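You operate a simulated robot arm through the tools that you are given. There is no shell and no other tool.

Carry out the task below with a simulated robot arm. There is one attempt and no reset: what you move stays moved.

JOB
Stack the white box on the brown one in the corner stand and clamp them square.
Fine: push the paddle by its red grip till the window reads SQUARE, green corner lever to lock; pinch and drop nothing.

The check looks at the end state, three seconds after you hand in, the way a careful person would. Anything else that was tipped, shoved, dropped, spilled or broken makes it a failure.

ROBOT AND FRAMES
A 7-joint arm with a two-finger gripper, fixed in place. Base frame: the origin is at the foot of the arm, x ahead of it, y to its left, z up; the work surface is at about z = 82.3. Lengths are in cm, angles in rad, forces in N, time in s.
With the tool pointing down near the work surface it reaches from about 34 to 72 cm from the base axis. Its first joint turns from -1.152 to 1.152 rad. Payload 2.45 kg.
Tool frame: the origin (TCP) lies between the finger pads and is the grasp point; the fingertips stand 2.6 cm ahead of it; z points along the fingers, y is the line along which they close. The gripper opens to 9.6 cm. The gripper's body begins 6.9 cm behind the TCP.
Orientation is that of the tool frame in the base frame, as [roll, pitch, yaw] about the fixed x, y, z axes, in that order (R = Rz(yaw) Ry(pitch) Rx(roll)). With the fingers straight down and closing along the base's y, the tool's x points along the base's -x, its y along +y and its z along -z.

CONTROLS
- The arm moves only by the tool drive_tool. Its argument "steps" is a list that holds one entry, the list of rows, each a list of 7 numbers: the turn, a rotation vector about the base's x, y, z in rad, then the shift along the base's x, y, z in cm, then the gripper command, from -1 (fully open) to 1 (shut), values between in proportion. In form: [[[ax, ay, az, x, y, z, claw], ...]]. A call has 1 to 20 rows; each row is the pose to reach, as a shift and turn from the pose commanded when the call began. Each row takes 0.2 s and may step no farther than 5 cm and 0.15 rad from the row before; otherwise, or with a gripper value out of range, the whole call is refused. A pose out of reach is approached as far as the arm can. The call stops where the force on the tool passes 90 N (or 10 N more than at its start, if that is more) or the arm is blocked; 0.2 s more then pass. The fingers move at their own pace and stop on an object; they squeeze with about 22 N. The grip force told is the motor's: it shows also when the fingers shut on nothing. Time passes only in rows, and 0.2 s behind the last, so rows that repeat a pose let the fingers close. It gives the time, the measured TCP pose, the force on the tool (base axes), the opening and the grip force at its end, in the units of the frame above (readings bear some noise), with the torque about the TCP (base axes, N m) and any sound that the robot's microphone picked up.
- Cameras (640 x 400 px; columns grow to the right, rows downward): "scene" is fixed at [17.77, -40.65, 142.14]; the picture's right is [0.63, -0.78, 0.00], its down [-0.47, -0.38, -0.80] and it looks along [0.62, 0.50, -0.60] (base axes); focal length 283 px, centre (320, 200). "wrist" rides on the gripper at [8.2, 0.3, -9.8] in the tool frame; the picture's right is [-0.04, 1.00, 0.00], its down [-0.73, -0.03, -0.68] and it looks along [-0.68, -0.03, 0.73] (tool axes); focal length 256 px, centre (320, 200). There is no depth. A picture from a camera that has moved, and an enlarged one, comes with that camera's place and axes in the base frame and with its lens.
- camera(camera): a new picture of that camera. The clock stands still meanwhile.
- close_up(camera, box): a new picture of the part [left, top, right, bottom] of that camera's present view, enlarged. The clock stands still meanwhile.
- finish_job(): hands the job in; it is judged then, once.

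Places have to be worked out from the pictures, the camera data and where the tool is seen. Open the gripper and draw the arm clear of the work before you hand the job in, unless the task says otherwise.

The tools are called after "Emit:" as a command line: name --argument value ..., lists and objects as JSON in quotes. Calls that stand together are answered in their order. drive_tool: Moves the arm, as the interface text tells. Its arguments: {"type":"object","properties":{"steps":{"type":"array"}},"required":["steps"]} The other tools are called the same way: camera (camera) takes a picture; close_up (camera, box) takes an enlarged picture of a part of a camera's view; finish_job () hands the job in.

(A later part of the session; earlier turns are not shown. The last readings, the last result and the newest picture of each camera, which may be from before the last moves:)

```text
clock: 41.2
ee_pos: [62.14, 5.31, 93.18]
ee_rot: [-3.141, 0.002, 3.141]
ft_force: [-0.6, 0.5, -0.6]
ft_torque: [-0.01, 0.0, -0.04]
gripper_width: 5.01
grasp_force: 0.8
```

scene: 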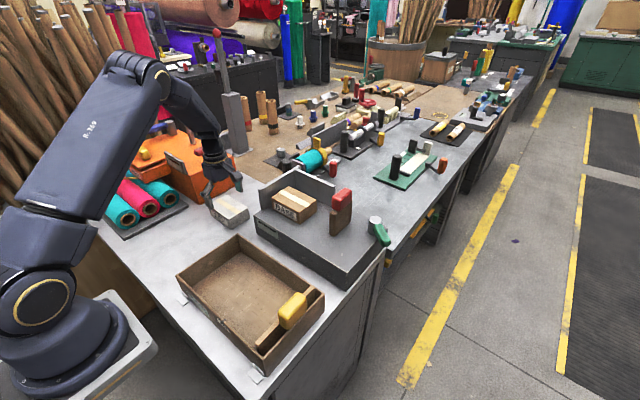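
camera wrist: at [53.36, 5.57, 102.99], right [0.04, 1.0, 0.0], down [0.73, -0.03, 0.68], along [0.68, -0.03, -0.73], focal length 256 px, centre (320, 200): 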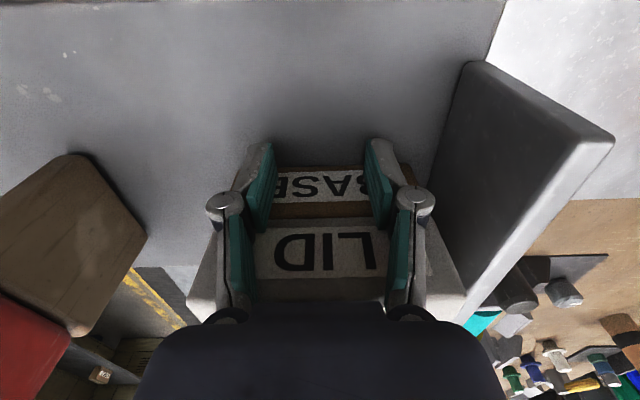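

Still only sliding friction at x about 62.1. I'll advance a further 0.3 cm in 0.1 cm steps.

Emit:
drive_tool --steps '[[[0, 0, 0, 0.1, 0, 0, -0.04], [0, 0, 0, 0.2, 0, 0, -0.04], [0, 0, 0, 0.2, 0, 0, -0.04]]]'

Emit:
close_up --camera "scene" --box '[270, 160, 350, 220]'

```text
clock: 42.0
ee_pos: [62.06, 5.3, 93.16]
ee_rot: [3.141, -0.001, 3.141]
ft_force: [-0.3, -0.3, -0.3]
ft_torque: [0.0, 0.02, 0.02]
gripper_width: 5.0
grasp_force: 0.1
```

```text
6.67 times, centred on (310, 190) of scene
camera zoom: at [17.77, -40.65, 142.14], right [0.63, -0.78, 0.0], down [-0.47, -0.38, -0.8], along [0.62, 0.5, -0.6], focal length 1888 px, centre (387, 267)
```

zoom: 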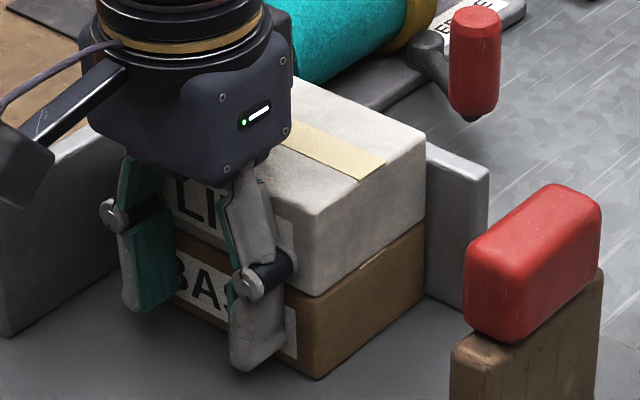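

No wall contact yet. I'll keep advancing in 0.1 cm steps.

Emit:
drive_tool --steps '[[[0, 0, 0, 0.1, 0, 0, -0.04], [0, 0, 0, 0.2, 0, 0, -0.04], [0, 0, 0, 0.2, 0, 0, -0.04]]]'

```text
clock: 42.8
ee_pos: [62.35, 5.37, 93.08]
ee_rot: [-3.141, -0.002, -3.142]
ft_force: [-6.4, -0.9, 2.5]
ft_torque: [0.04, -0.3, -0.05]
gripper_width: 5.03
grasp_force: 0.3
```

The force rose to 6.4 N, and the torque shows it acts high up, so the lid has reached the wall first. I'll push 0.1 cm more to seat the base as well.

Emit:
drive_tool --steps '[[[0, 0, 0, 0.05, 0, 0, -0.04], [0, 0, 0, 0.1, 0, 0, -0.04], [0, 0, 0, 0.1, 0, 0, -0.04]]]'

Emit:
close_up --camera "scene" --box '[270, 160, 350, 220]'

Emit:
close_up --camera "wrist" --box '[170, 100, 490, 340]'

```text
clock: 43.6
ee_pos: [62.36, 5.35, 93.1]
ee_rot: [3.142, -0.002, 3.141]
ft_force: [-25.8, -1.2, 8.2]
ft_torque: [0.05, -1.07, -0.09]
gripper_width: 4.98
grasp_force: 0.1
```

```text
6.67 times, centred on (310, 190) of scene
camera zoom: at [17.68, -40.65, 142.15], right [0.63, -0.78, 0.0], down [-0.47, -0.38, -0.8], along [0.62, 0.5, -0.6], focal length 1888 px, centre (387, 267)
```

zoom: 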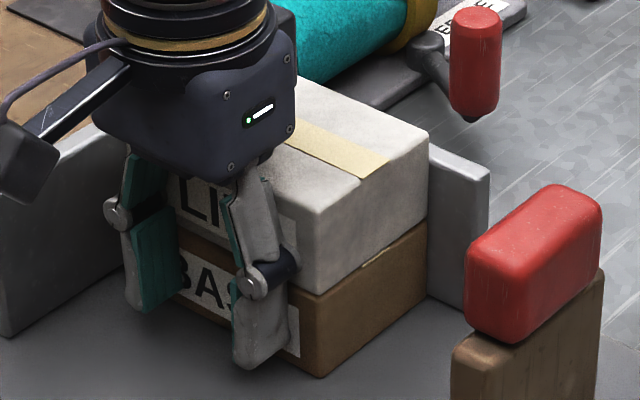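

```text
1.67 times, centred on (330, 220) of wrist
camera zoom: at [54.21, 5.59, 103.0], right [0.04, 1.0, 0.0], down [0.74, -0.03, 0.68], along [0.68, -0.03, -0.74], focal length 427 px, centre (303, 167)
```

zoom: 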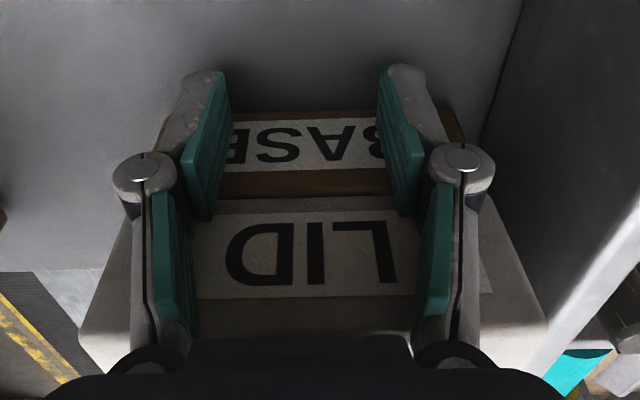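

The push peaked at 26 N high on the lid, so the lid is seated, but the base may lag slightly. I'll back off, tilt so that the fingertips lead, and press the base gently to the wall as well.

Emit:
drive_tool --steps '[[[0, 0, 0, -0.2, 0, 0, -0.04], [0, 0, 0, -0.8, 0, 0, -0.04], [0, -0.05, 0, -0.8, 0, 0.05, -0.04], [0, -0.1, 0, -0.8, 0, 0.1, -0.04], [0, -0.1, 0, -0.8, 0, 0.1, -0.04]]]'

Emit:
close_up --camera "scene" --box '[270, 160, 350, 220]'

Emit:
close_up --camera "wrist" --box '[170, 100, 490, 340]'

```text
clock: 44.8
ee_pos: [61.7, 5.32, 93.31]
ee_rot: [3.139, 0.1, -3.141]
ft_force: [0.6, 0.0, -0.5]
ft_torque: [-0.02, 0.02, -0.01]
gripper_width: 4.98
grasp_force: 0.1
```

```text
6.67 times, centred on (310, 190) of scene
camera zoom: at [17.77, -40.65, 142.14], right [0.63, -0.78, 0.0], down [-0.47, -0.38, -0.8], along [0.62, 0.5, -0.6], focal length 1888 px, centre (387, 267)
```

zoom: 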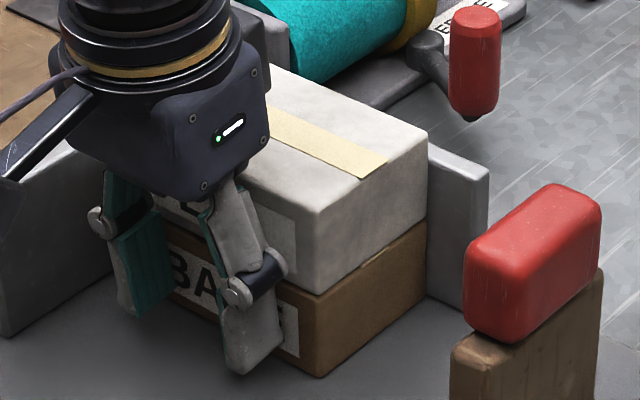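

```text
1.67 times, centred on (330, 220) of wrist
camera zoom: at [52.6, 5.57, 102.22], right [0.04, 1.0, 0.0], down [0.66, -0.03, 0.75], along [0.75, -0.03, -0.66], focal length 427 px, centre (303, 167)
```

zoom: 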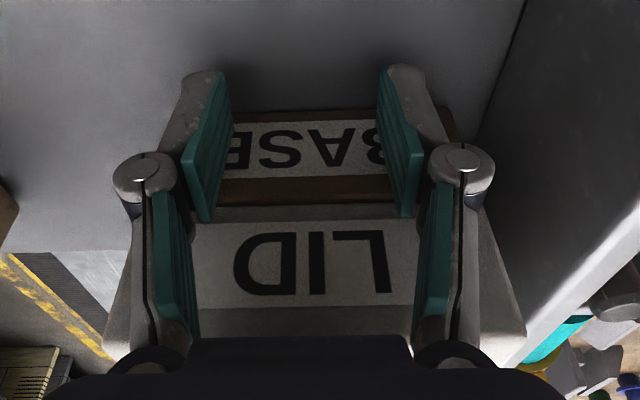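

The tool is tilted with the tips leading. I'll press forward slowly onto the base and read the force.

Emit:
drive_tool --steps '[[[0, 0, 0, 0.15, 0, 0, -0.04], [0, 0, 0, 0.3, 0, 0, -0.04], [0, 0, 0, 0.4, 0, 0, -0.04], [0, 0, 0, 0.45, 0, 0, -0.04], [0, 0, 0, 0.45, 0, 0, -0.04]]]'

```text
clock: 46.0
ee_pos: [62.03, 5.32, 93.22]
ee_rot: [-3.14, 0.097, 3.141]
ft_force: [-4.7, 0.9, 1.3]
ft_torque: [0.02, 0.09, 0.01]
gripper_width: 5.0
grasp_force: 0.1
```

The tips now press low on the base with 4.7 N. One more 0.1 cm will tell me whether it is against the wall.

Emit:
drive_tool --steps '[[[0, 0, 0, 0.05, 0, 0, -0.04], [0, 0, 0, 0.1, 0, 0, -0.04], [0, 0, 0, 0.1, 0, 0, -0.04]]]'

Emit:
close_up --camera "scene" --box '[270, 160, 350, 220]'

```text
clock: 46.8
ee_pos: [61.99, 5.29, 93.09]
ee_rot: [-3.14, 0.095, -3.139]
ft_force: [-14.6, -0.1, 4.0]
ft_torque: [-0.01, 0.27, 0.02]
gripper_width: 5.0
grasp_force: 0.4
```

```text
6.67 times, centred on (310, 190) of scene
camera zoom: at [17.72, -40.65, 142.14], right [0.63, -0.78, 0.0], down [-0.47, -0.38, -0.8], along [0.62, 0.5, -0.6], focal length 1888 px, centre (387, 267)
```

zoom: 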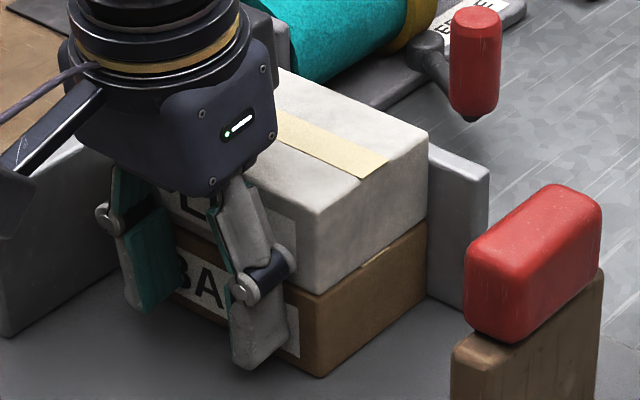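

The force rises with no movement, so both boxes are against the back wall. I'll retract in -x, level the tool and rise clear.

Emit:
drive_tool --steps '[[[0, 0, 0, -0.3, 0, 0, -0.04], [0, 0, 0, -1.5, 0, 0, -0.04], [0, 0.05, 0, -3.5, 0, 0.2, -0.04], [0, 0.1, 0, -5.25, 0, 0.4, -0.04], [0, 0.1, 0, -5.25, 0, 2, -0.04], [0, 0.1, 0, -5.25, 0, 5, -0.04], [0, 0.1, 0, -5.25, 0, 9, -0.04], [0, 0.1, 0, -5.25, 0, 12.5, -0.04], [0, 0.1, 0, -5.25, 0, 14.75, -0.04], [0, 0.1, 0, -5.25, 0, 14.75, -0.04]]]'

Emit:
camera --camera "wrist"

Emit:
close_up --camera "scene" --box '[250, 140, 410, 260]'

```text
clock: 49.0
ee_pos: [56.92, 5.37, 107.94]
ee_rot: [-3.141, 0.0, -3.141]
ft_force: [0.0, 0.5, 0.5]
ft_torque: [0.01, 0.03, 0.01]
gripper_width: 5.02
grasp_force: 0.0
```

```text
taken
camera wrist: at [48.82, 5.6, 117.8], right [0.04, 1.0, 0.0], down [0.73, -0.03, 0.68], along [0.68, -0.03, -0.73], focal length 256 px, centre (320, 200)
```

wrist: 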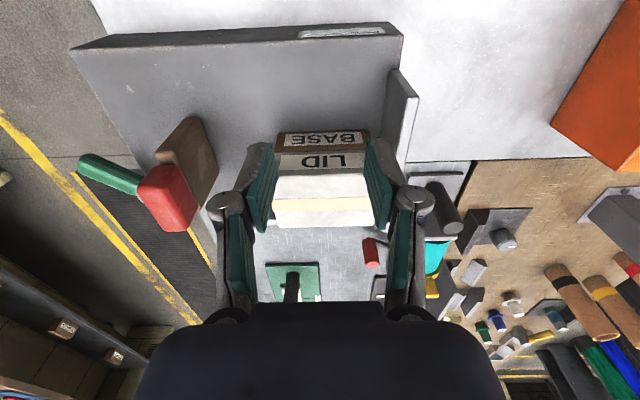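

```text
3.33 times, centred on (330, 200) of scene
camera zoom: at [17.77, -40.65, 142.14], right [0.63, -0.78, 0.0], down [-0.47, -0.38, -0.8], along [0.62, 0.5, -0.6], focal length 944 px, centre (287, 200)
```

zoom: 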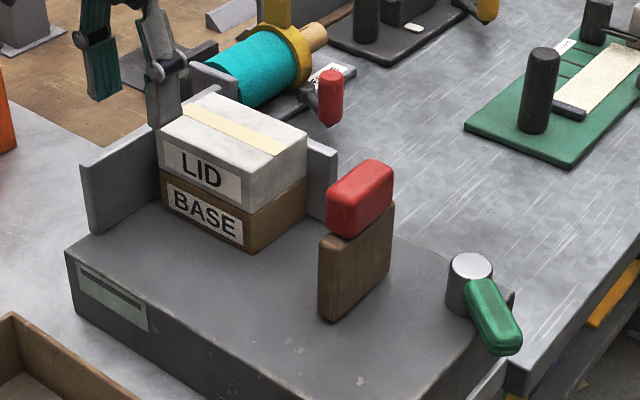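

The stack is flush. Now I'll turn the tool 90° again and go to the -y side of the red grip (about (65.4, -14.5)), high above everything.

Emit:
drive_tool --steps '[[[0, 0, 0.1428, 0.76, -1.8, 0, 0.1], [0, 0, 0.2856, 1.53, -3.6, 0, 0.3], [0, 0, 0.4284, 2.29, -5.4, 0, 0.5], [0, 0, 0.5712, 3.05, -7.2, 0, 0.58], [0, 0, 0.714, 3.82, -9.0, 0, 0.58], [0, 0, 0.8568, 4.58, -10.8, 0, 0.58], [0, 0, 0.9996, 5.35, -12.6, 0, 0.58], [0, 0, 1.1424, 6.11, -14.4, 0, 0.58], [0, 0, 1.2852, 6.87, -16.2, 0, 0.58], [0, 0, 1.428, 7.64, -18.0, 0, 0.58], [0, 0, 1.5708, 8.4, -19.8, 0, 0.58], [0, 0, 1.5708, 8.4, -19.8, 0, 0.58]]]'

Emit:
camera --camera "wrist"

Emit:
camera --camera "scene"

```text
clock: 51.6
ee_pos: [65.5, -14.58, 107.96]
ee_rot: [-3.141, -0.001, -1.57]
ft_force: [-0.1, 0.3, -0.1]
ft_torque: [0.0, 0.01, 0.0]
gripper_width: 2.02
grasp_force: 0.1
```

```text
taken
camera wrist: at [65.13, -22.76, 117.8], right [-1.0, 0.04, 0.0], down [0.03, 0.73, 0.68], along [0.03, 0.68, -0.73], focal length 256 px, centre (320, 200)
```

wrist: 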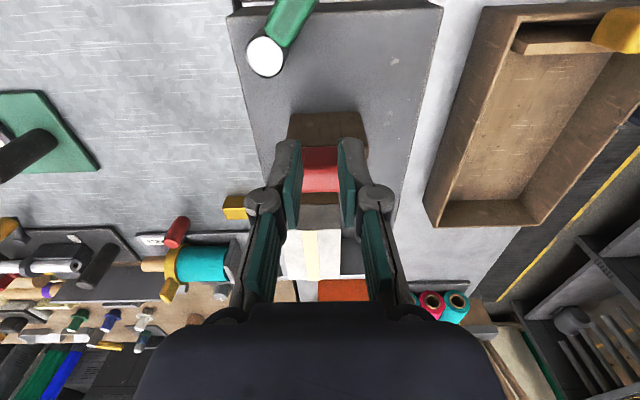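

```text
taken
```

scene: 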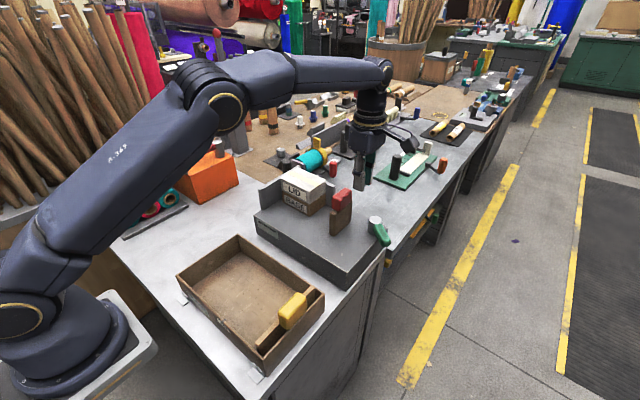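

The tool is lined up behind the red grip with the window visible in the scene view. I'll lower until the fingertips are at grip height, still behind it.

Emit:
drive_tool --steps '[[[0, 0, 0, 0, 0, -2.5, 0.58], [0, 0, 0, 0, 0, -5, 0.58], [0, 0, 0, 0, 0, -6.6, 0.58], [0, 0, 0, 0, 1.2, -6.6, 0.58], [0, 0, 0, 0, 1.9, -6.6, 0.58], [0, 0, 0, 0, 1.9, -6.6, 0.58]]]'

Emit:
close_up --camera "scene" --box '[290, 130, 410, 220]'

Emit:
camera --camera "wrist"

```text
clock: 53.0
ee_pos: [65.42, -12.66, 101.39]
ee_rot: [3.141, 0.002, -1.569]
ft_force: [0.1, -0.2, 0.7]
ft_torque: [-0.02, 0.03, 0.01]
gripper_width: 2.03
grasp_force: 0.0
```

```text
4.44 times, centred on (350, 175) of scene
camera zoom: at [17.77, -40.65, 142.14], right [0.63, -0.78, 0.0], down [-0.47, -0.38, -0.8], along [0.62, 0.5, -0.6], focal length 1258 px, centre (187, 311)
```

zoom: 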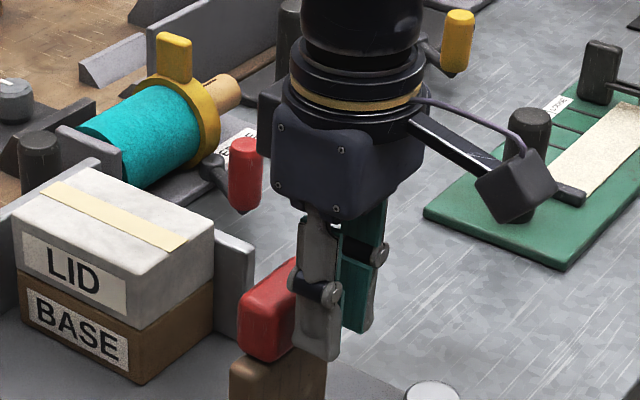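

```text
taken
camera wrist: at [65.09, -20.77, 111.22], right [-1.0, 0.04, 0.0], down [0.03, 0.73, 0.68], along [0.03, 0.68, -0.73], focal length 256 px, centre (320, 200)
```

wrist: 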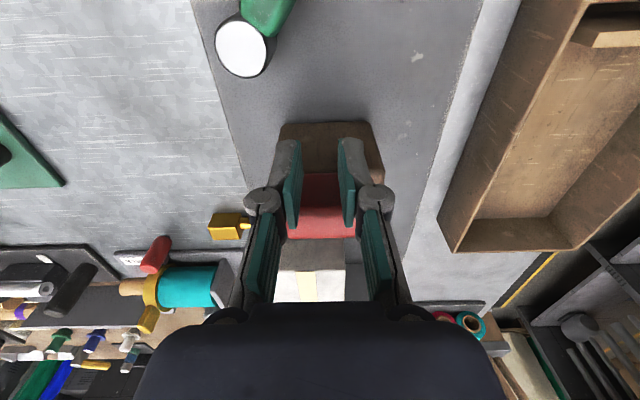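

The finger edges sit just behind the red grip. I'll push gently in +y by about 2 cm and watch the force, the sound and the window.

Emit:
drive_tool --steps '[[[0, 0, 0, 0, 0.3, 0, 0.58], [0, 0, 0, 0, 0.6, 0, 0.58], [0, 0, 0, 0, 0.9, 0, 0.58], [0, 0, 0, 0, 1.2, 0, 0.58], [0, 0, 0, 0, 1.5, 0, 0.58], [0, 0, 0, 0, 1.8, 0, 0.58], [0, 0, 0, 0, 2.1, 0, 0.58], [0, 0, 0, 0, 2.1, 0, 0.58]]]'

Emit:
close_up --camera "scene" --box '[240, 140, 400, 260]'

```text
clock: 54.8
ee_pos: [65.24, -10.58, 101.31]
ee_rot: [3.14, 0.001, -1.571]
ft_force: [0.9, -3.3, 0.8]
ft_torque: [-0.04, 0.04, -0.04]
gripper_width: 2.0
grasp_force: 0.1
```

```text
3.33 times, centred on (320, 200) of scene
camera zoom: at [17.77, -40.65, 142.13], right [0.63, -0.78, 0.0], down [-0.47, -0.38, -0.8], along [0.62, 0.5, -0.6], focal length 944 px, centre (320, 200)
```

zoom: 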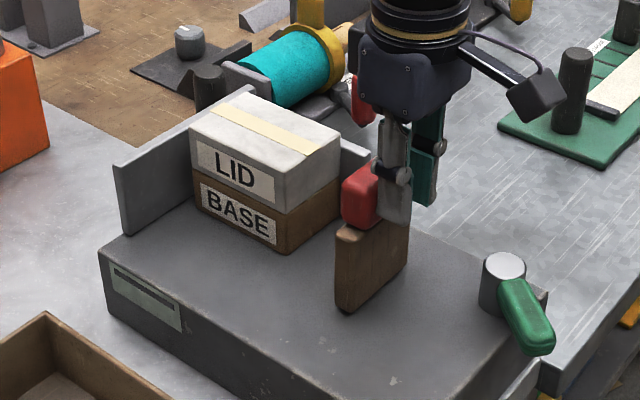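

The paddle slides smoothly at about 3 N. I'll keep pushing in small steps, about 4.5 cm more, and check again.

Emit:
drive_tool --steps '[[[0, 0, 0, 0, 0.3, 0, 0.58], [0, 0, 0, 0, 0.6, 0, 0.58], [0, 0, 0, 0, 0.9, 0, 0.58], [0, 0, 0, 0, 1.2, 0, 0.58], [0, 0, 0, 0, 1.5, 0, 0.58], [0, 0, 0, 0, 1.8, 0, 0.58], [0, 0, 0, 0, 2.1, 0, 0.58], [0, 0, 0, 0, 2.4, 0, 0.58], [0, 0, 0, 0, 2.7, 0, 0.58], [0, 0, 0, 0, 3.0, 0, 0.58], [0, 0, 0, 0, 3.3, 0, 0.58], [0, 0, 0, 0, 3.6, 0, 0.58], [0, 0, 0, 0, 3.9, 0, 0.58], [0, 0, 0, 0, 4.2, 0, 0.58], [0, 0, 0, 0, 4.5, 0, 0.58], [0, 0, 0, 0, 4.5, 0, 0.58]]]'

Emit:
close_up --camera "scene" --box '[240, 140, 400, 260]'

```text
clock: 58.2
ee_pos: [65.36, -5.96, 101.36]
ee_rot: [-3.141, 0.001, -1.571]
ft_force: [0.2, -2.0, -1.9]
ft_torque: [-0.07, 0.01, -0.06]
gripper_width: 2.02
grasp_force: 0.5
```

```text
3.33 times, centred on (320, 200) of scene
camera zoom: at [17.77, -40.65, 142.13], right [0.63, -0.78, 0.0], down [-0.47, -0.38, -0.8], along [0.62, 0.5, -0.6], focal length 944 px, centre (320, 200)
```

zoom: 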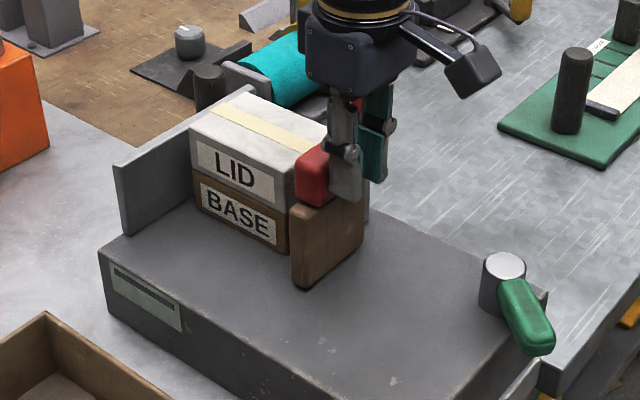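

The paddle face is about 2.5 cm from the stack. I'll continue slowly by 2.2 cm.

Emit:
drive_tool --steps '[[[0, 0, 0, 0, 0.2, 0, 0.58], [0, 0, 0, 0, 0.4, 0, 0.58], [0, 0, 0, 0, 0.6, 0, 0.58], [0, 0, 0, 0, 0.8, 0, 0.58], [0, 0, 0, 0, 1.0, 0, 0.58], [0, 0, 0, 0, 1.2, 0, 0.58], [0, 0, 0, 0, 1.4, 0, 0.58], [0, 0, 0, 0, 1.6, 0, 0.58], [0, 0, 0, 0, 1.8, 0, 0.58], [0, 0, 0, 0, 2.0, 0, 0.58], [0, 0, 0, 0, 2.2, 0, 0.58], [0, 0, 0, 0, 2.2, 0, 0.58]]]'

Emit:
close_up --camera "scene" --box '[240, 150, 360, 240]'

Emit:
close_up --camera "scene" --box '[250, 210, 290, 245]'

```text
clock: 60.8
ee_pos: [65.44, -3.83, 101.33]
ee_rot: [3.141, -0.001, -1.571]
ft_force: [-0.8, -2.9, 0.7]
ft_torque: [-0.05, 0.05, 0.03]
gripper_width: 2.0
grasp_force: 0.1
```

```text
4.44 times, centred on (300, 195) of scene
camera zoom: at [17.77, -40.65, 142.14], right [0.63, -0.78, 0.0], down [-0.47, -0.38, -0.8], along [0.62, 0.5, -0.6], focal length 1258 px, centre (409, 222)
```

zoom: 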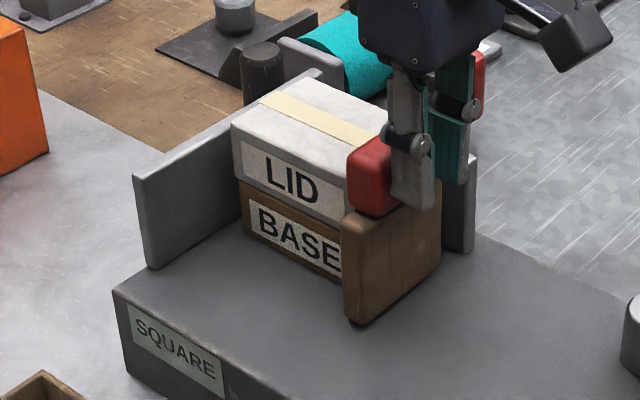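

```text
11.43 times, centred on (270, 228) of scene
camera zoom: at [17.77, -40.65, 142.14], right [0.63, -0.78, 0.0], down [-0.47, -0.38, -0.8], along [0.62, 0.5, -0.6], focal length 3236 px, centre (891, -114)
```

zoom: 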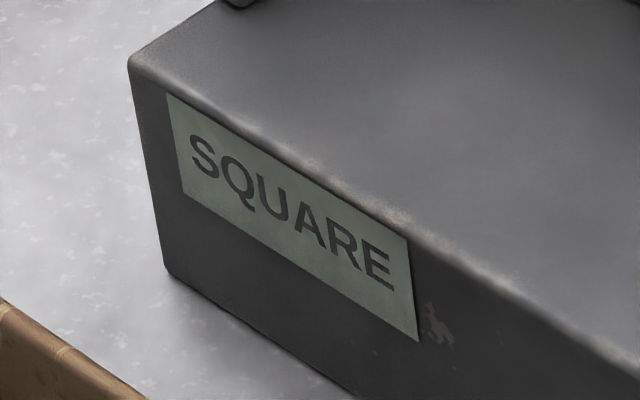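

The window now reads SQUARE. Before anything else I'll check for gaps between the paddle, the stack and the left wall.

Emit:
close_up --camera "scene" --box '[260, 155, 340, 215]'

Emit:
close_up --camera "scene" --box '[275, 160, 315, 190]'

Emit:
camera --camera "wrist"

Emit:
close_up --camera "wrist" --box '[240, 140, 400, 310]'

```text
6.67 times, centred on (300, 185) of scene
camera zoom: at [17.77, -40.65, 142.14], right [0.63, -0.78, 0.0], down [-0.47, -0.38, -0.8], along [0.62, 0.5, -0.6], focal length 1888 px, centre (453, 300)
```

zoom: 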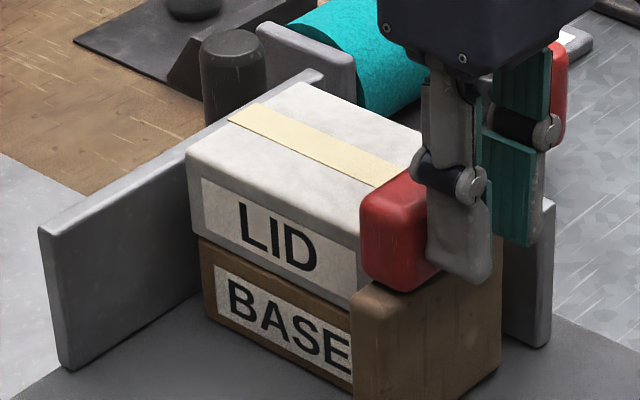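

```text
13.33 times, centred on (295, 175) of scene
camera zoom: at [17.77, -40.65, 142.14], right [0.63, -0.78, 0.0], down [-0.47, -0.38, -0.8], along [0.62, 0.5, -0.6], focal length 3776 px, centre (653, 533)
```

zoom: 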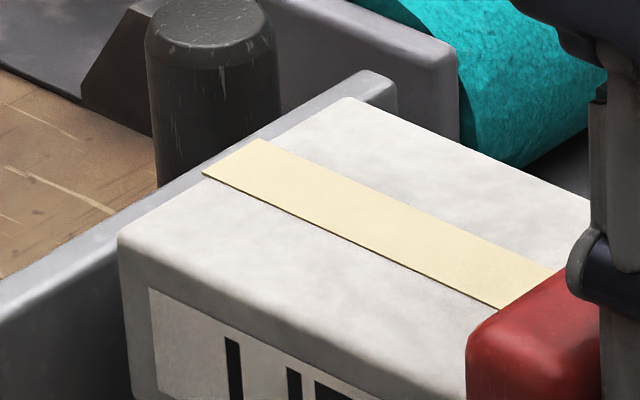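

```text
taken
camera wrist: at [65.1, -12.01, 111.25], right [-1.0, 0.04, 0.0], down [0.03, 0.73, 0.68], along [0.03, 0.68, -0.73], focal length 256 px, centre (320, 200)
```

wrist: 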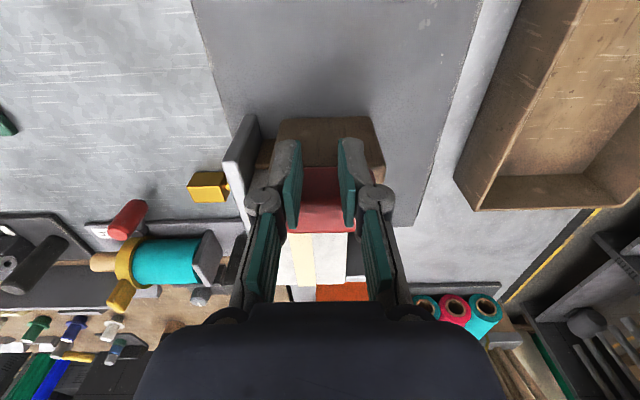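

```text
2.35 times, centred on (320, 225) of wrist
camera zoom: at [65.1, -12.01, 111.25], right [-1.0, 0.04, 0.0], down [0.03, 0.73, 0.68], along [0.03, 0.68, -0.73], focal length 602 px, centre (320, 141)
```

zoom: 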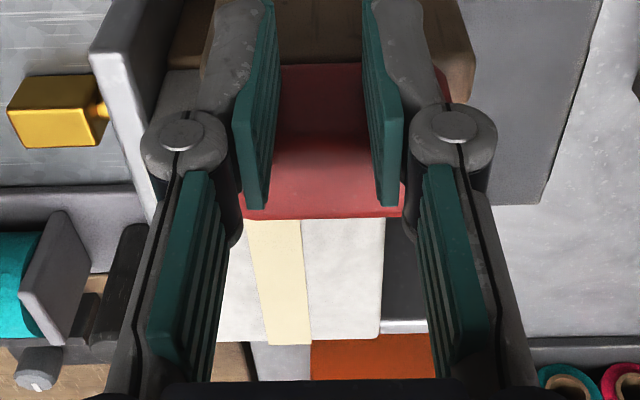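

By my estimate a gap of about 1.5 cm still exists between the stack and the left wall, so the boxes are not clamped yet though the window shows SQUARE. I'll push very gently further in small increments, checking force and window each time.

Emit:
drive_tool --steps '[[[0, 0, 0, 0, 0.1, 0, 0.58], [0, 0, 0, 0, 0.2, 0, 0.58], [0, 0, 0, 0, 0.3, 0, 0.58], [0, 0, 0, 0, 0.3, 0, 0.58]]]'

Emit:
close_up --camera "scene" --box '[240, 150, 360, 240]'

```text
clock: 61.8
ee_pos: [65.33, -3.48, 101.43]
ee_rot: [-3.141, -0.001, -1.57]
ft_force: [0.6, -2.8, 0.2]
ft_torque: [-0.06, -0.04, -0.01]
gripper_width: 2.06
grasp_force: 0.1
```

```text
4.44 times, centred on (300, 195) of scene
camera zoom: at [17.77, -40.66, 142.13], right [0.63, -0.78, 0.0], down [-0.47, -0.38, -0.8], along [0.62, 0.5, -0.6], focal length 1258 px, centre (409, 222)
```

zoom: 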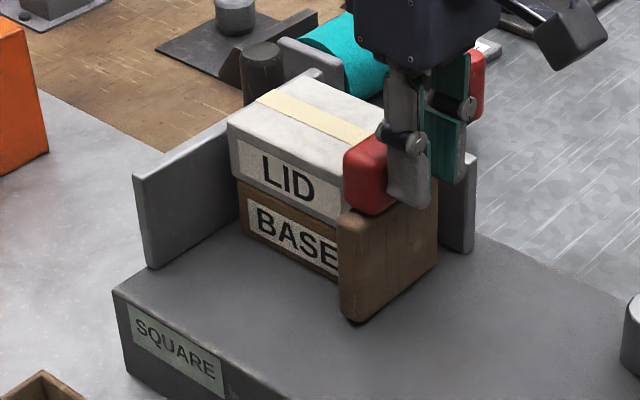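

The paddle has started to move the stack, at about 3 N, and the window still reads SQUARE. I'll continue in gentle steps.

Emit:
drive_tool --steps '[[[0, 0, 0, 0, 0.1, 0, 0.58], [0, 0, 0, 0, 0.2, 0, 0.58], [0, 0, 0, 0, 0.3, 0, 0.58], [0, 0, 0, 0, 0.4, 0, 0.58], [0, 0, 0, 0, 0.4, 0, 0.58]]]'

Emit:
close_up --camera "scene" --box '[240, 150, 360, 240]'

```text
clock: 63.0
ee_pos: [65.4, -3.16, 101.27]
ee_rot: [3.141, -0.002, -1.571]
ft_force: [0.9, -3.1, 1.1]
ft_torque: [-0.05, 0.0, -0.02]
gripper_width: 2.03
grasp_force: 0.1
```

```text
4.44 times, centred on (300, 195) of scene
camera zoom: at [17.77, -40.66, 142.13], right [0.63, -0.78, 0.0], down [-0.47, -0.38, -0.8], along [0.62, 0.5, -0.6], focal length 1258 px, centre (409, 222)
```

zoom: 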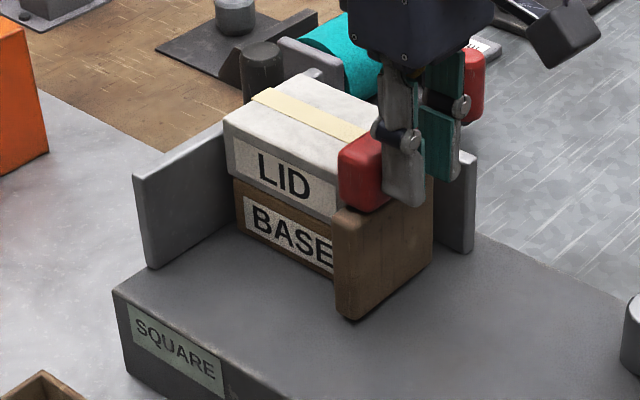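

Both boxes are moving with the paddle and the window still reads SQUARE. I'll continue 0.4 cm more, watching for the wall.

Emit:
drive_tool --steps '[[[0, 0, 0, 0, 0.1, 0, 0.58], [0, 0, 0, 0, 0.2, 0, 0.58], [0, 0, 0, 0, 0.3, 0, 0.58], [0, 0, 0, 0, 0.4, 0, 0.58], [0, 0, 0, 0, 0.4, 0, 0.58]]]'

Emit:
close_up --camera "scene" --box '[240, 150, 360, 240]'

```text
clock: 64.2
ee_pos: [65.33, -2.94, 101.29]
ee_rot: [3.141, -0.002, -1.573]
ft_force: [-0.3, -9.8, 3.4]
ft_torque: [-0.12, 0.08, 0.07]
gripper_width: 1.98
grasp_force: 0.1
```

```text
4.44 times, centred on (300, 195) of scene
camera zoom: at [17.76, -40.67, 142.13], right [0.63, -0.78, 0.0], down [-0.47, -0.38, -0.8], along [0.62, 0.5, -0.6], focal length 1258 px, centre (409, 222)
```

zoom: 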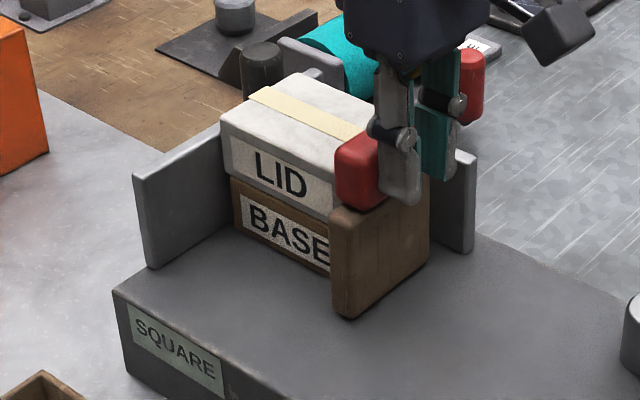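

The resistance rose to about 10 N, so something has reached the left wall. I'll inspect closely whether both boxes are seated.

Emit:
close_up --camera "scene" --box '[265, 165, 305, 205]'

Emit:
close_up --camera "scene" --box '[305, 175, 345, 225]'

Emit:
close_up --camera "wrist" --box '[240, 140, 400, 310]'

```text
10.00 times, centred on (285, 185) of scene
camera zoom: at [17.76, -40.67, 142.13], right [0.63, -0.78, 0.0], down [-0.47, -0.38, -0.8], along [0.62, 0.5, -0.6], focal length 2832 px, centre (670, 350)
```

zoom: 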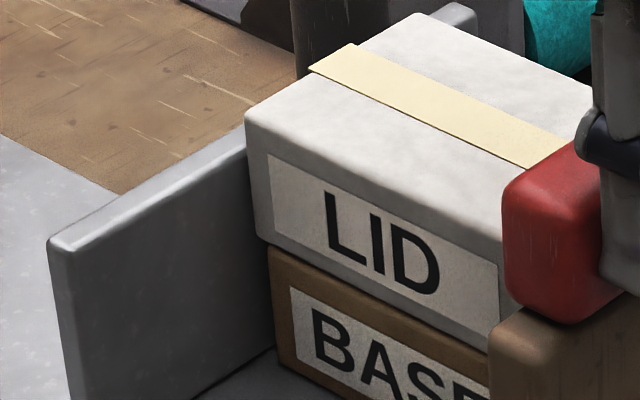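

```text
8.00 times, centred on (325, 200) of scene
camera zoom: at [17.76, -40.67, 142.13], right [0.63, -0.78, 0.0], down [-0.47, -0.38, -0.8], along [0.62, 0.5, -0.6], focal length 2265 px, centre (280, 200)
```

zoom: 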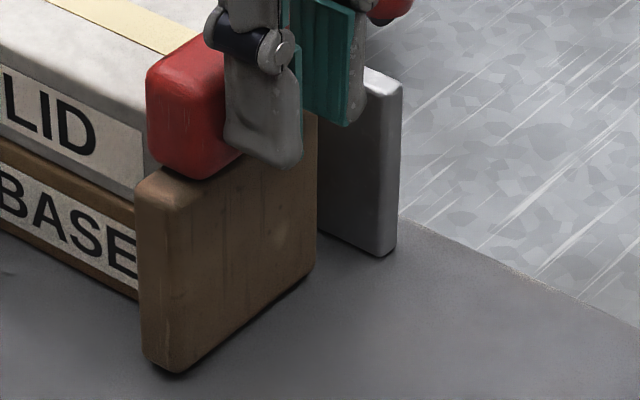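

```text
2.35 times, centred on (320, 225) of wrist
camera zoom: at [65.07, -11.05, 111.26], right [-1.0, 0.04, 0.0], down [0.03, 0.73, 0.68], along [0.03, 0.68, -0.74], focal length 602 px, centre (320, 141)
```

zoom: 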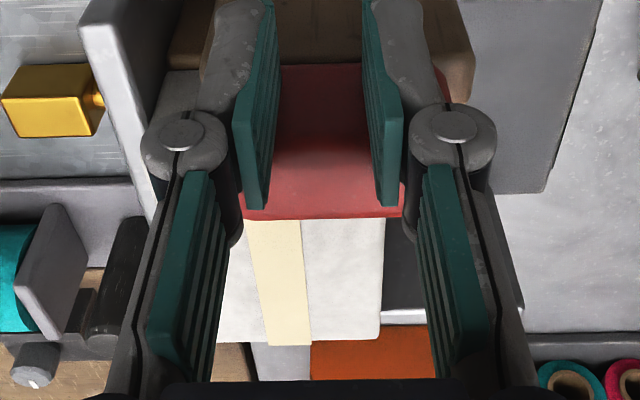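

The lid appears to sit about 0.2–0.3 cm further toward the wall than the base. I'll back the tool off and look from the front with the wrist camera to see the gaps at both ends.

Emit:
drive_tool --steps '[[[0, 0, 0, 0, -0.3, 0, 0.58], [0, 0, 0, 0, -1.5, 0, 0.58], [0, 0, 0, 0, -3.0, 0.5, 0.58], [0, 0, 0, 0, -3.0, 3.5, 0.58], [0, 0, 0, 0, -3.0, 7.0, 0.58], [0, 0, -0.1428, -1.6, -2.3, 8, 0.58], [0, 0, -0.2856, -3.3, -1.6, 8, 0.58], [0, 0, -0.4284, -5.0, -0.9, 8, 0.58], [0, 0, -0.5712, -6.7, -0.2, 8, 0.58], [0, 0, -0.714, -8.4, 0.5, 8, 0.58], [0, 0, -0.8568, -10.1, 1.5, 7, 0.58], [0, 0, -0.9996, -11.8, 3, 6, 0.58], [0, 0, -1.1424, -13.5, 4.5, 5, 0.58], [0, 0, -1.2852, -15.2, 6, 4, 0.58], [0, 0, -1.428, -16.9, 7.3, 3, 0.58], [0, 0, -1.5708, -18.4, 8, 2, 0.58], [0, 0, -1.5708, -18.4, 8, 2, 0.58]]]'

Emit:
camera --camera "wrist"

Emit:
close_up --camera "scene" --box '[240, 150, 360, 240]'

```text
clock: 67.8
ee_pos: [46.98, 5.26, 103.39]
ee_rot: [-3.141, 0.001, 3.141]
ft_force: [-0.1, 0.2, 0.7]
ft_torque: [0.01, 0.02, 0.0]
gripper_width: 2.01
grasp_force: 0.1
```

```text
taken
camera wrist: at [38.76, 5.59, 113.26], right [0.04, 1.0, 0.0], down [0.73, -0.03, 0.68], along [0.68, -0.03, -0.73], focal length 256 px, centre (320, 200)
```

wrist: 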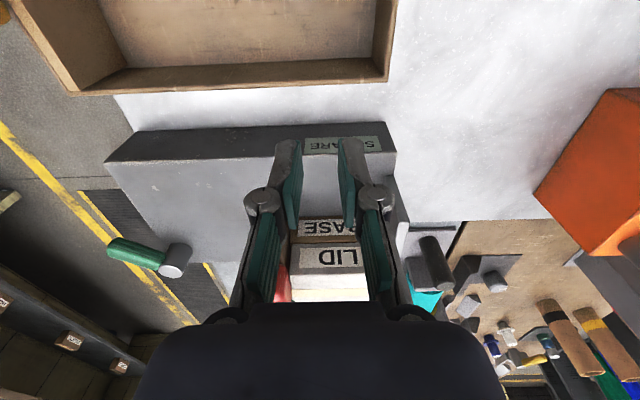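

```text
4.44 times, centred on (300, 195) of scene
camera zoom: at [17.77, -40.65, 142.14], right [0.63, -0.78, 0.0], down [-0.47, -0.38, -0.8], along [0.62, 0.5, -0.6], focal length 1258 px, centre (409, 222)
```

zoom: 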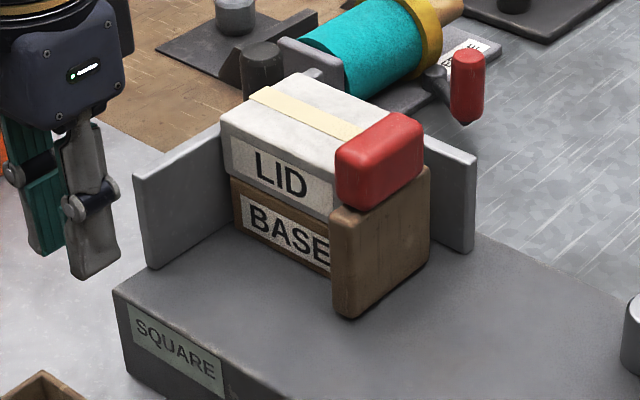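

The fingers block the wrist view. I'll open them wide and tilt the camera up a little to see the front of the stack.

Emit:
drive_tool --steps '[[[0, -0.1, 0, 0.5, 0, 0, -0.2], [0, -0.2, 0, 1, 0, 0, -1], [0, -0.3, 0, 1.5, 0, 0, -1], [0, -0.3, 0, 1.5, 0, 0, -1]]]'

Emit:
camera --camera "wrist"

Emit:
close_up --camera "wrist" --box '[240, 120, 400, 220]'

```text
clock: 68.8
ee_pos: [48.51, 5.15, 103.45]
ee_rot: [3.141, 0.303, 3.142]
ft_force: [-0.1, 0.5, 0.4]
ft_torque: [0.01, 0.01, 0.0]
gripper_width: 9.6
grasp_force: 0.2
```

```text
taken
camera wrist: at [37.81, 5.55, 110.38], right [0.04, 1.0, 0.01], down [0.5, -0.03, 0.87], along [0.87, -0.03, -0.5], focal length 256 px, centre (320, 200)
```

wrist: 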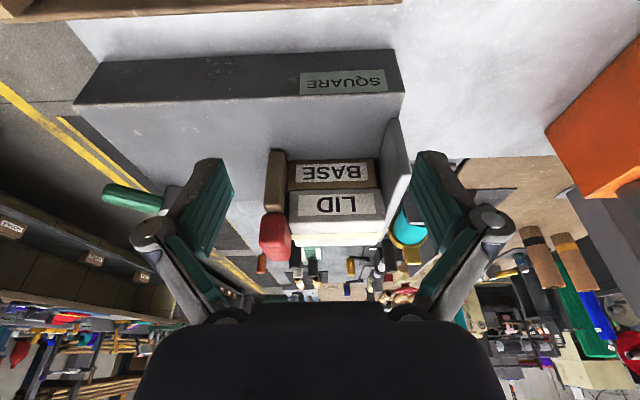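

```text
4.00 times, centred on (320, 170) of wrist
camera zoom: at [37.81, 5.55, 110.38], right [0.04, 1.0, 0.01], down [0.5, -0.03, 0.87], along [0.87, -0.03, -0.5], focal length 1024 px, centre (320, 320)
```

zoom: 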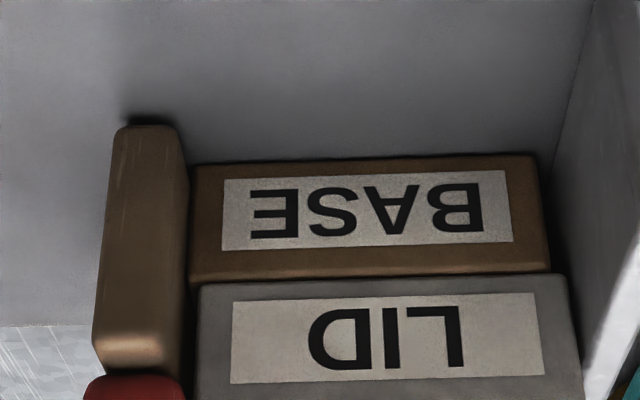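

From the front, the lid sits about 0.3 cm further +y than the base: the base is near the paddle but not yet at the wall. I'll zoom on the grip/lid and wall regions to see what touches what.

Emit:
close_up --camera "wrist" --box '[250, 180, 330, 260]'

Emit:
close_up --camera "wrist" --box '[350, 140, 430, 250]'

Emit:
close_up --camera "wrist" --box '[260, 145, 310, 195]'

Emit:
close_up --camera "scene" --box '[315, 165, 355, 205]'

```text
5.00 times, centred on (290, 220) of wrist
camera zoom: at [37.81, 5.55, 110.38], right [0.04, 1.0, 0.01], down [0.5, -0.03, 0.87], along [0.87, -0.03, -0.5], focal length 1280 px, centre (470, 100)
```

zoom: 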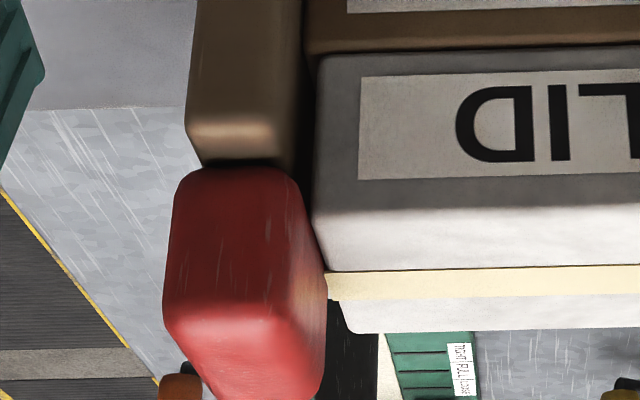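

```text
3.64 times, centred on (390, 195) of wrist
camera zoom: at [37.81, 5.55, 110.38], right [0.04, 1.0, 0.01], down [0.5, -0.03, 0.87], along [0.87, -0.03, -0.5], focal length 931 px, centre (66, 218)
```

zoom: 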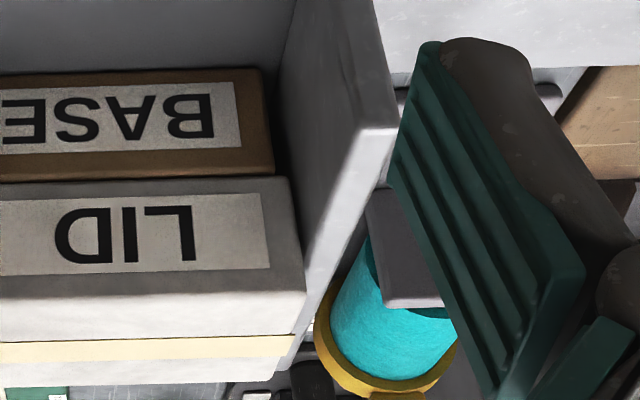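

```text
8.00 times, centred on (285, 170) of wrist
camera zoom: at [37.81, 5.55, 110.38], right [0.04, 1.0, 0.01], down [0.5, -0.03, 0.87], along [0.87, -0.03, -0.5], focal length 2048 px, centre (600, 440)
```

zoom: 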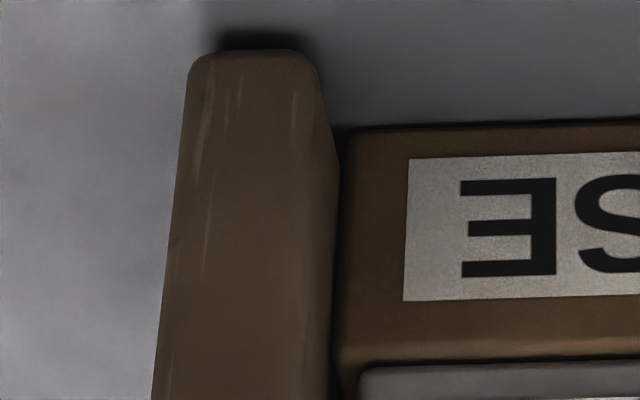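

```text
10.00 times, centred on (335, 185) of scene
camera zoom: at [17.77, -40.65, 142.14], right [0.63, -0.78, 0.0], down [-0.47, -0.38, -0.8], along [0.62, 0.5, -0.6], focal length 2832 px, centre (170, 350)
```

zoom: 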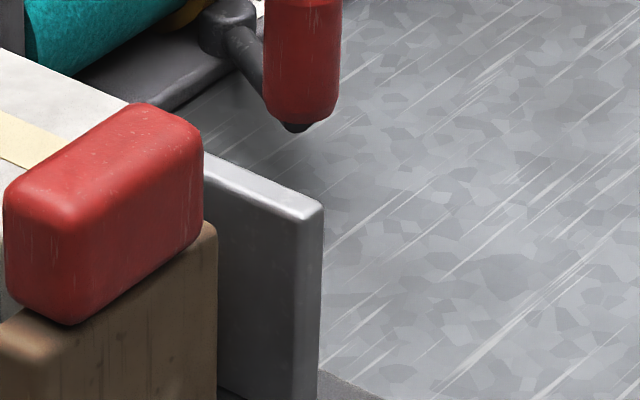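

The two boxes have equal length, and the lid sits about 0.3 cm nearer the wall than the base. I'll slide the camera over to look straight along the gap by the left wall.

Emit:
drive_tool --steps '[[[0, 0, 0, 0.5, 2, 0, -1], [0, 0, 0, 1, 4, -1, -1], [0, 0, 0, 1.5, 6.3, -2, -1], [0, 0, 0, 1.5, 6.3, -2, -1]]]'

Emit:
close_up --camera "wrist" --box '[280, 120, 360, 220]'

Emit:
camera --camera "wrist"

```text
clock: 69.8
ee_pos: [50.0, 11.57, 101.39]
ee_rot: [3.141, 0.299, -3.141]
ft_force: [-0.6, 0.0, 0.8]
ft_torque: [-0.03, -0.01, 0.02]
gripper_width: 9.61
grasp_force: 0.1
```

```text
4.00 times, centred on (320, 170) of wrist
camera zoom: at [39.28, 11.84, 108.36], right [0.04, 1.0, 0.01], down [0.5, -0.03, 0.87], along [0.87, -0.03, -0.5], focal length 1024 px, centre (320, 320)
```

zoom: 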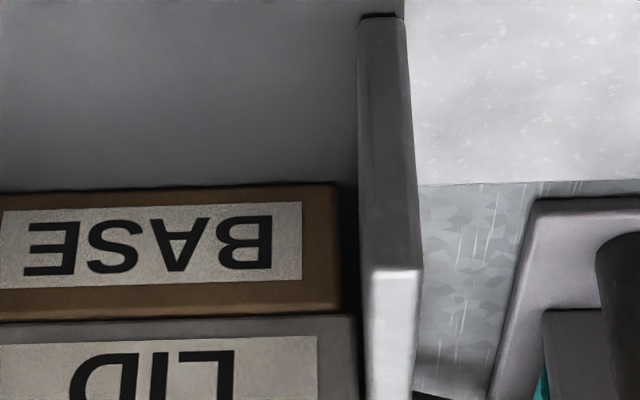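

```text
taken
camera wrist: at [39.28, 11.84, 108.36], right [0.04, 1.0, 0.01], down [0.5, -0.03, 0.87], along [0.87, -0.03, -0.5], focal length 256 px, centre (320, 200)
```

wrist: 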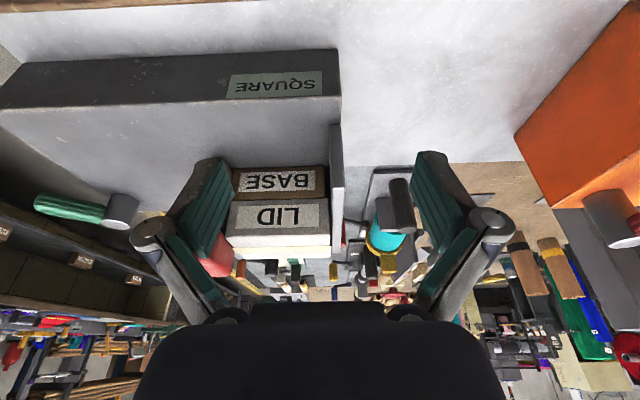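

Now it's clear: the lid touches or nearly touches the left wall, but the base is about 0.4 cm short of it, probably because the overhanging red grip pushed the lid first. I'll draw the paddle back by its grip, seat both boxes against the wall with the finger edges, and then close the paddle again. First I go above the grip.

Emit:
drive_tool --steps '[[[0, 0.1, 0, 0, 0, 3, -1], [0, 0.2, 0, 0, 0, 6, -0.8], [0, 0.3, 0, 0, 0, 9, -0.5], [0, 0.3, 0, 3, -2.3, 9, -0.25], [0, 0.3, 0, 6, -4.7, 9, -0.25], [0, 0.3, 0, 9, -7.0, 9, -0.25], [0, 0.3, 0, 12, -9.3, 9, -0.25], [0, 0.3, 0, 14.5, -11.3, 8, -0.25], [0, 0.3, 0, 15.4, -12.0, 6, -0.25], [0, 0.3, 0, 15.4, -12.0, 6, -0.25]]]'

Emit:
camera --camera "wrist"

Emit:
close_up --camera "scene" --box '[260, 110, 400, 220]'

```text
clock: 72.0
ee_pos: [65.32, -0.48, 107.31]
ee_rot: [-3.141, 0.001, 3.141]
ft_force: [-0.1, 0.3, 0.2]
ft_torque: [0.0, 0.01, 0.0]
gripper_width: 5.98
grasp_force: 0.0
```

```text
taken
camera wrist: at [57.24, -0.16, 117.22], right [0.04, 1.0, 0.0], down [0.73, -0.03, 0.68], along [0.68, -0.03, -0.73], focal length 256 px, centre (320, 200)
```

wrist: 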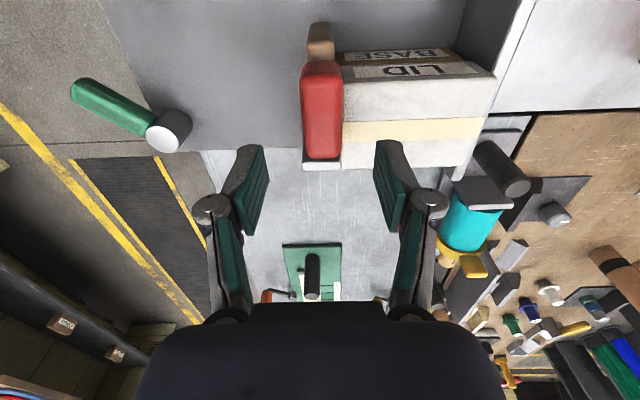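

```text
3.64 times, centred on (330, 165) of scene
camera zoom: at [17.77, -40.65, 142.14], right [0.63, -0.78, 0.0], down [-0.47, -0.38, -0.8], along [0.62, 0.5, -0.6], focal length 1030 px, centre (284, 327)
```

zoom: 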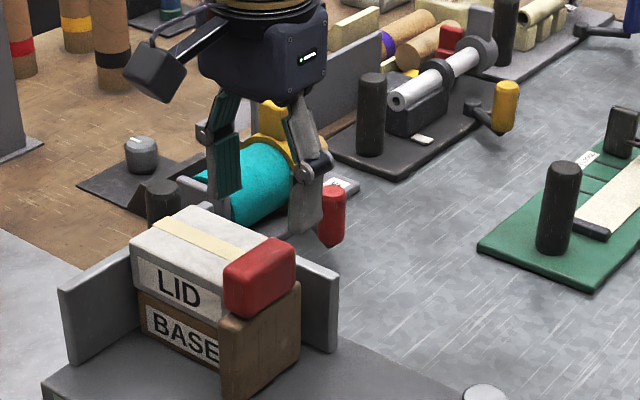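

The grip is centred under the open fingers (y about -1.7 to 1.0). I'll lower so that the tips stay just above the lid's top, then close on the grip.

Emit:
drive_tool --steps '[[[0, 0, 0, -0.3, 0.1, -2, -0.25], [0, 0, 0, -0.3, 0.1, -4, -0.25], [0, 0, 0, -0.3, 0.1, -5, -0.25], [0, 0, 0, -0.3, 0.1, -5.4, -0.25], [0, 0, 0, -0.3, 0.1, -5.4, -0.25]]]'

Emit:
close_up --camera "scene" --box '[290, 140, 370, 200]'

```text
clock: 73.2
ee_pos: [65.08, -0.27, 102.0]
ee_rot: [-3.14, 0.0, 3.141]
ft_force: [0.5, 0.5, 0.0]
ft_torque: [-0.01, -0.02, 0.02]
gripper_width: 6.03
grasp_force: 0.0
```

```text
6.67 times, centred on (330, 170) of scene
camera zoom: at [17.77, -40.65, 142.14], right [0.63, -0.78, 0.0], down [-0.47, -0.38, -0.8], along [0.62, 0.5, -0.6], focal length 1888 px, centre (253, 400)
```

zoom: 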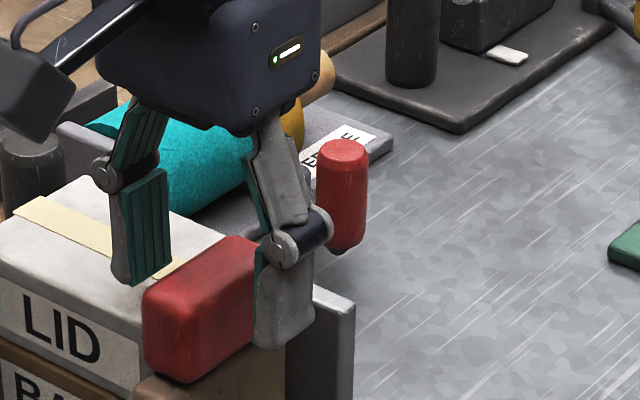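

The fingers straddle the red grip without touching the lid. I'll close on the grip.

Emit:
drive_tool --steps '[[[0, 0, 0, 0, 0, 0, 0.2], [0, 0, 0, 0, 0, 0, 0.5], [0, 0, 0, 0, 0, 0, 0.8], [0, 0, 0, 0, 0, 0, 0.8], [0, 0, 0, 0, 0, 0, 0.8]]]'

```text
clock: 74.4
ee_pos: [65.17, -0.26, 102.03]
ee_rot: [3.141, 0.001, -3.14]
ft_force: [0.9, -0.5, -0.1]
ft_torque: [0.01, -0.01, -0.03]
gripper_width: 2.73
grasp_force: 45.3
```

The grip is held (2.73 cm). I'll pull the paddle back in -y slowly by about 5.4 cm.

Emit:
drive_tool --steps '[[[0, 0, 0, 0, -0.2, 0, 0.8], [0, 0, 0, 0, -0.5, 0, 0.8], [0, 0, 0, 0, -0.9, 0, 0.8], [0, 0, 0, 0, -1.3, 0, 0.8], [0, 0, 0, 0, -1.7, 0, 0.8], [0, 0, 0, 0, -2.1, 0, 0.8], [0, 0, 0, 0, -2.5, 0, 0.8], [0, 0, 0, 0, -2.9, 0, 0.8], [0, 0, 0, 0, -3.3, 0, 0.8], [0, 0, 0, 0, -3.7, 0, 0.8], [0, 0, 0, 0, -4.1, 0, 0.8], [0, 0, 0, 0, -4.5, 0, 0.8], [0, 0, 0, 0, -4.9, 0, 0.8], [0, 0, 0, 0, -5.4, 0, 0.8], [0, 0, 0, 0, -5.4, 0, 0.8]]]'

Emit:
close_up --camera "scene" --box '[250, 140, 390, 240]'

```text
clock: 77.6
ee_pos: [65.0, -5.69, 102.04]
ee_rot: [3.141, 0.0, 3.141]
ft_force: [-0.1, 3.5, 5.9]
ft_torque: [0.09, -0.34, 0.0]
gripper_width: 2.73
grasp_force: 44.6
```

```text
4.00 times, centred on (320, 190) of scene
camera zoom: at [17.76, -40.64, 142.14], right [0.63, -0.78, 0.0], down [-0.47, -0.38, -0.8], along [0.62, 0.5, -0.6], focal length 1133 px, centre (320, 240)
```

zoom: 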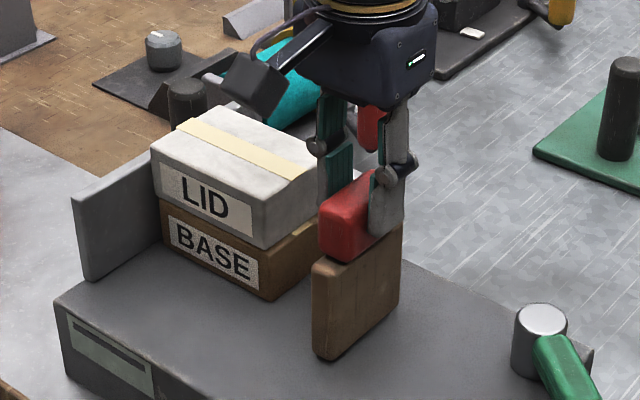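

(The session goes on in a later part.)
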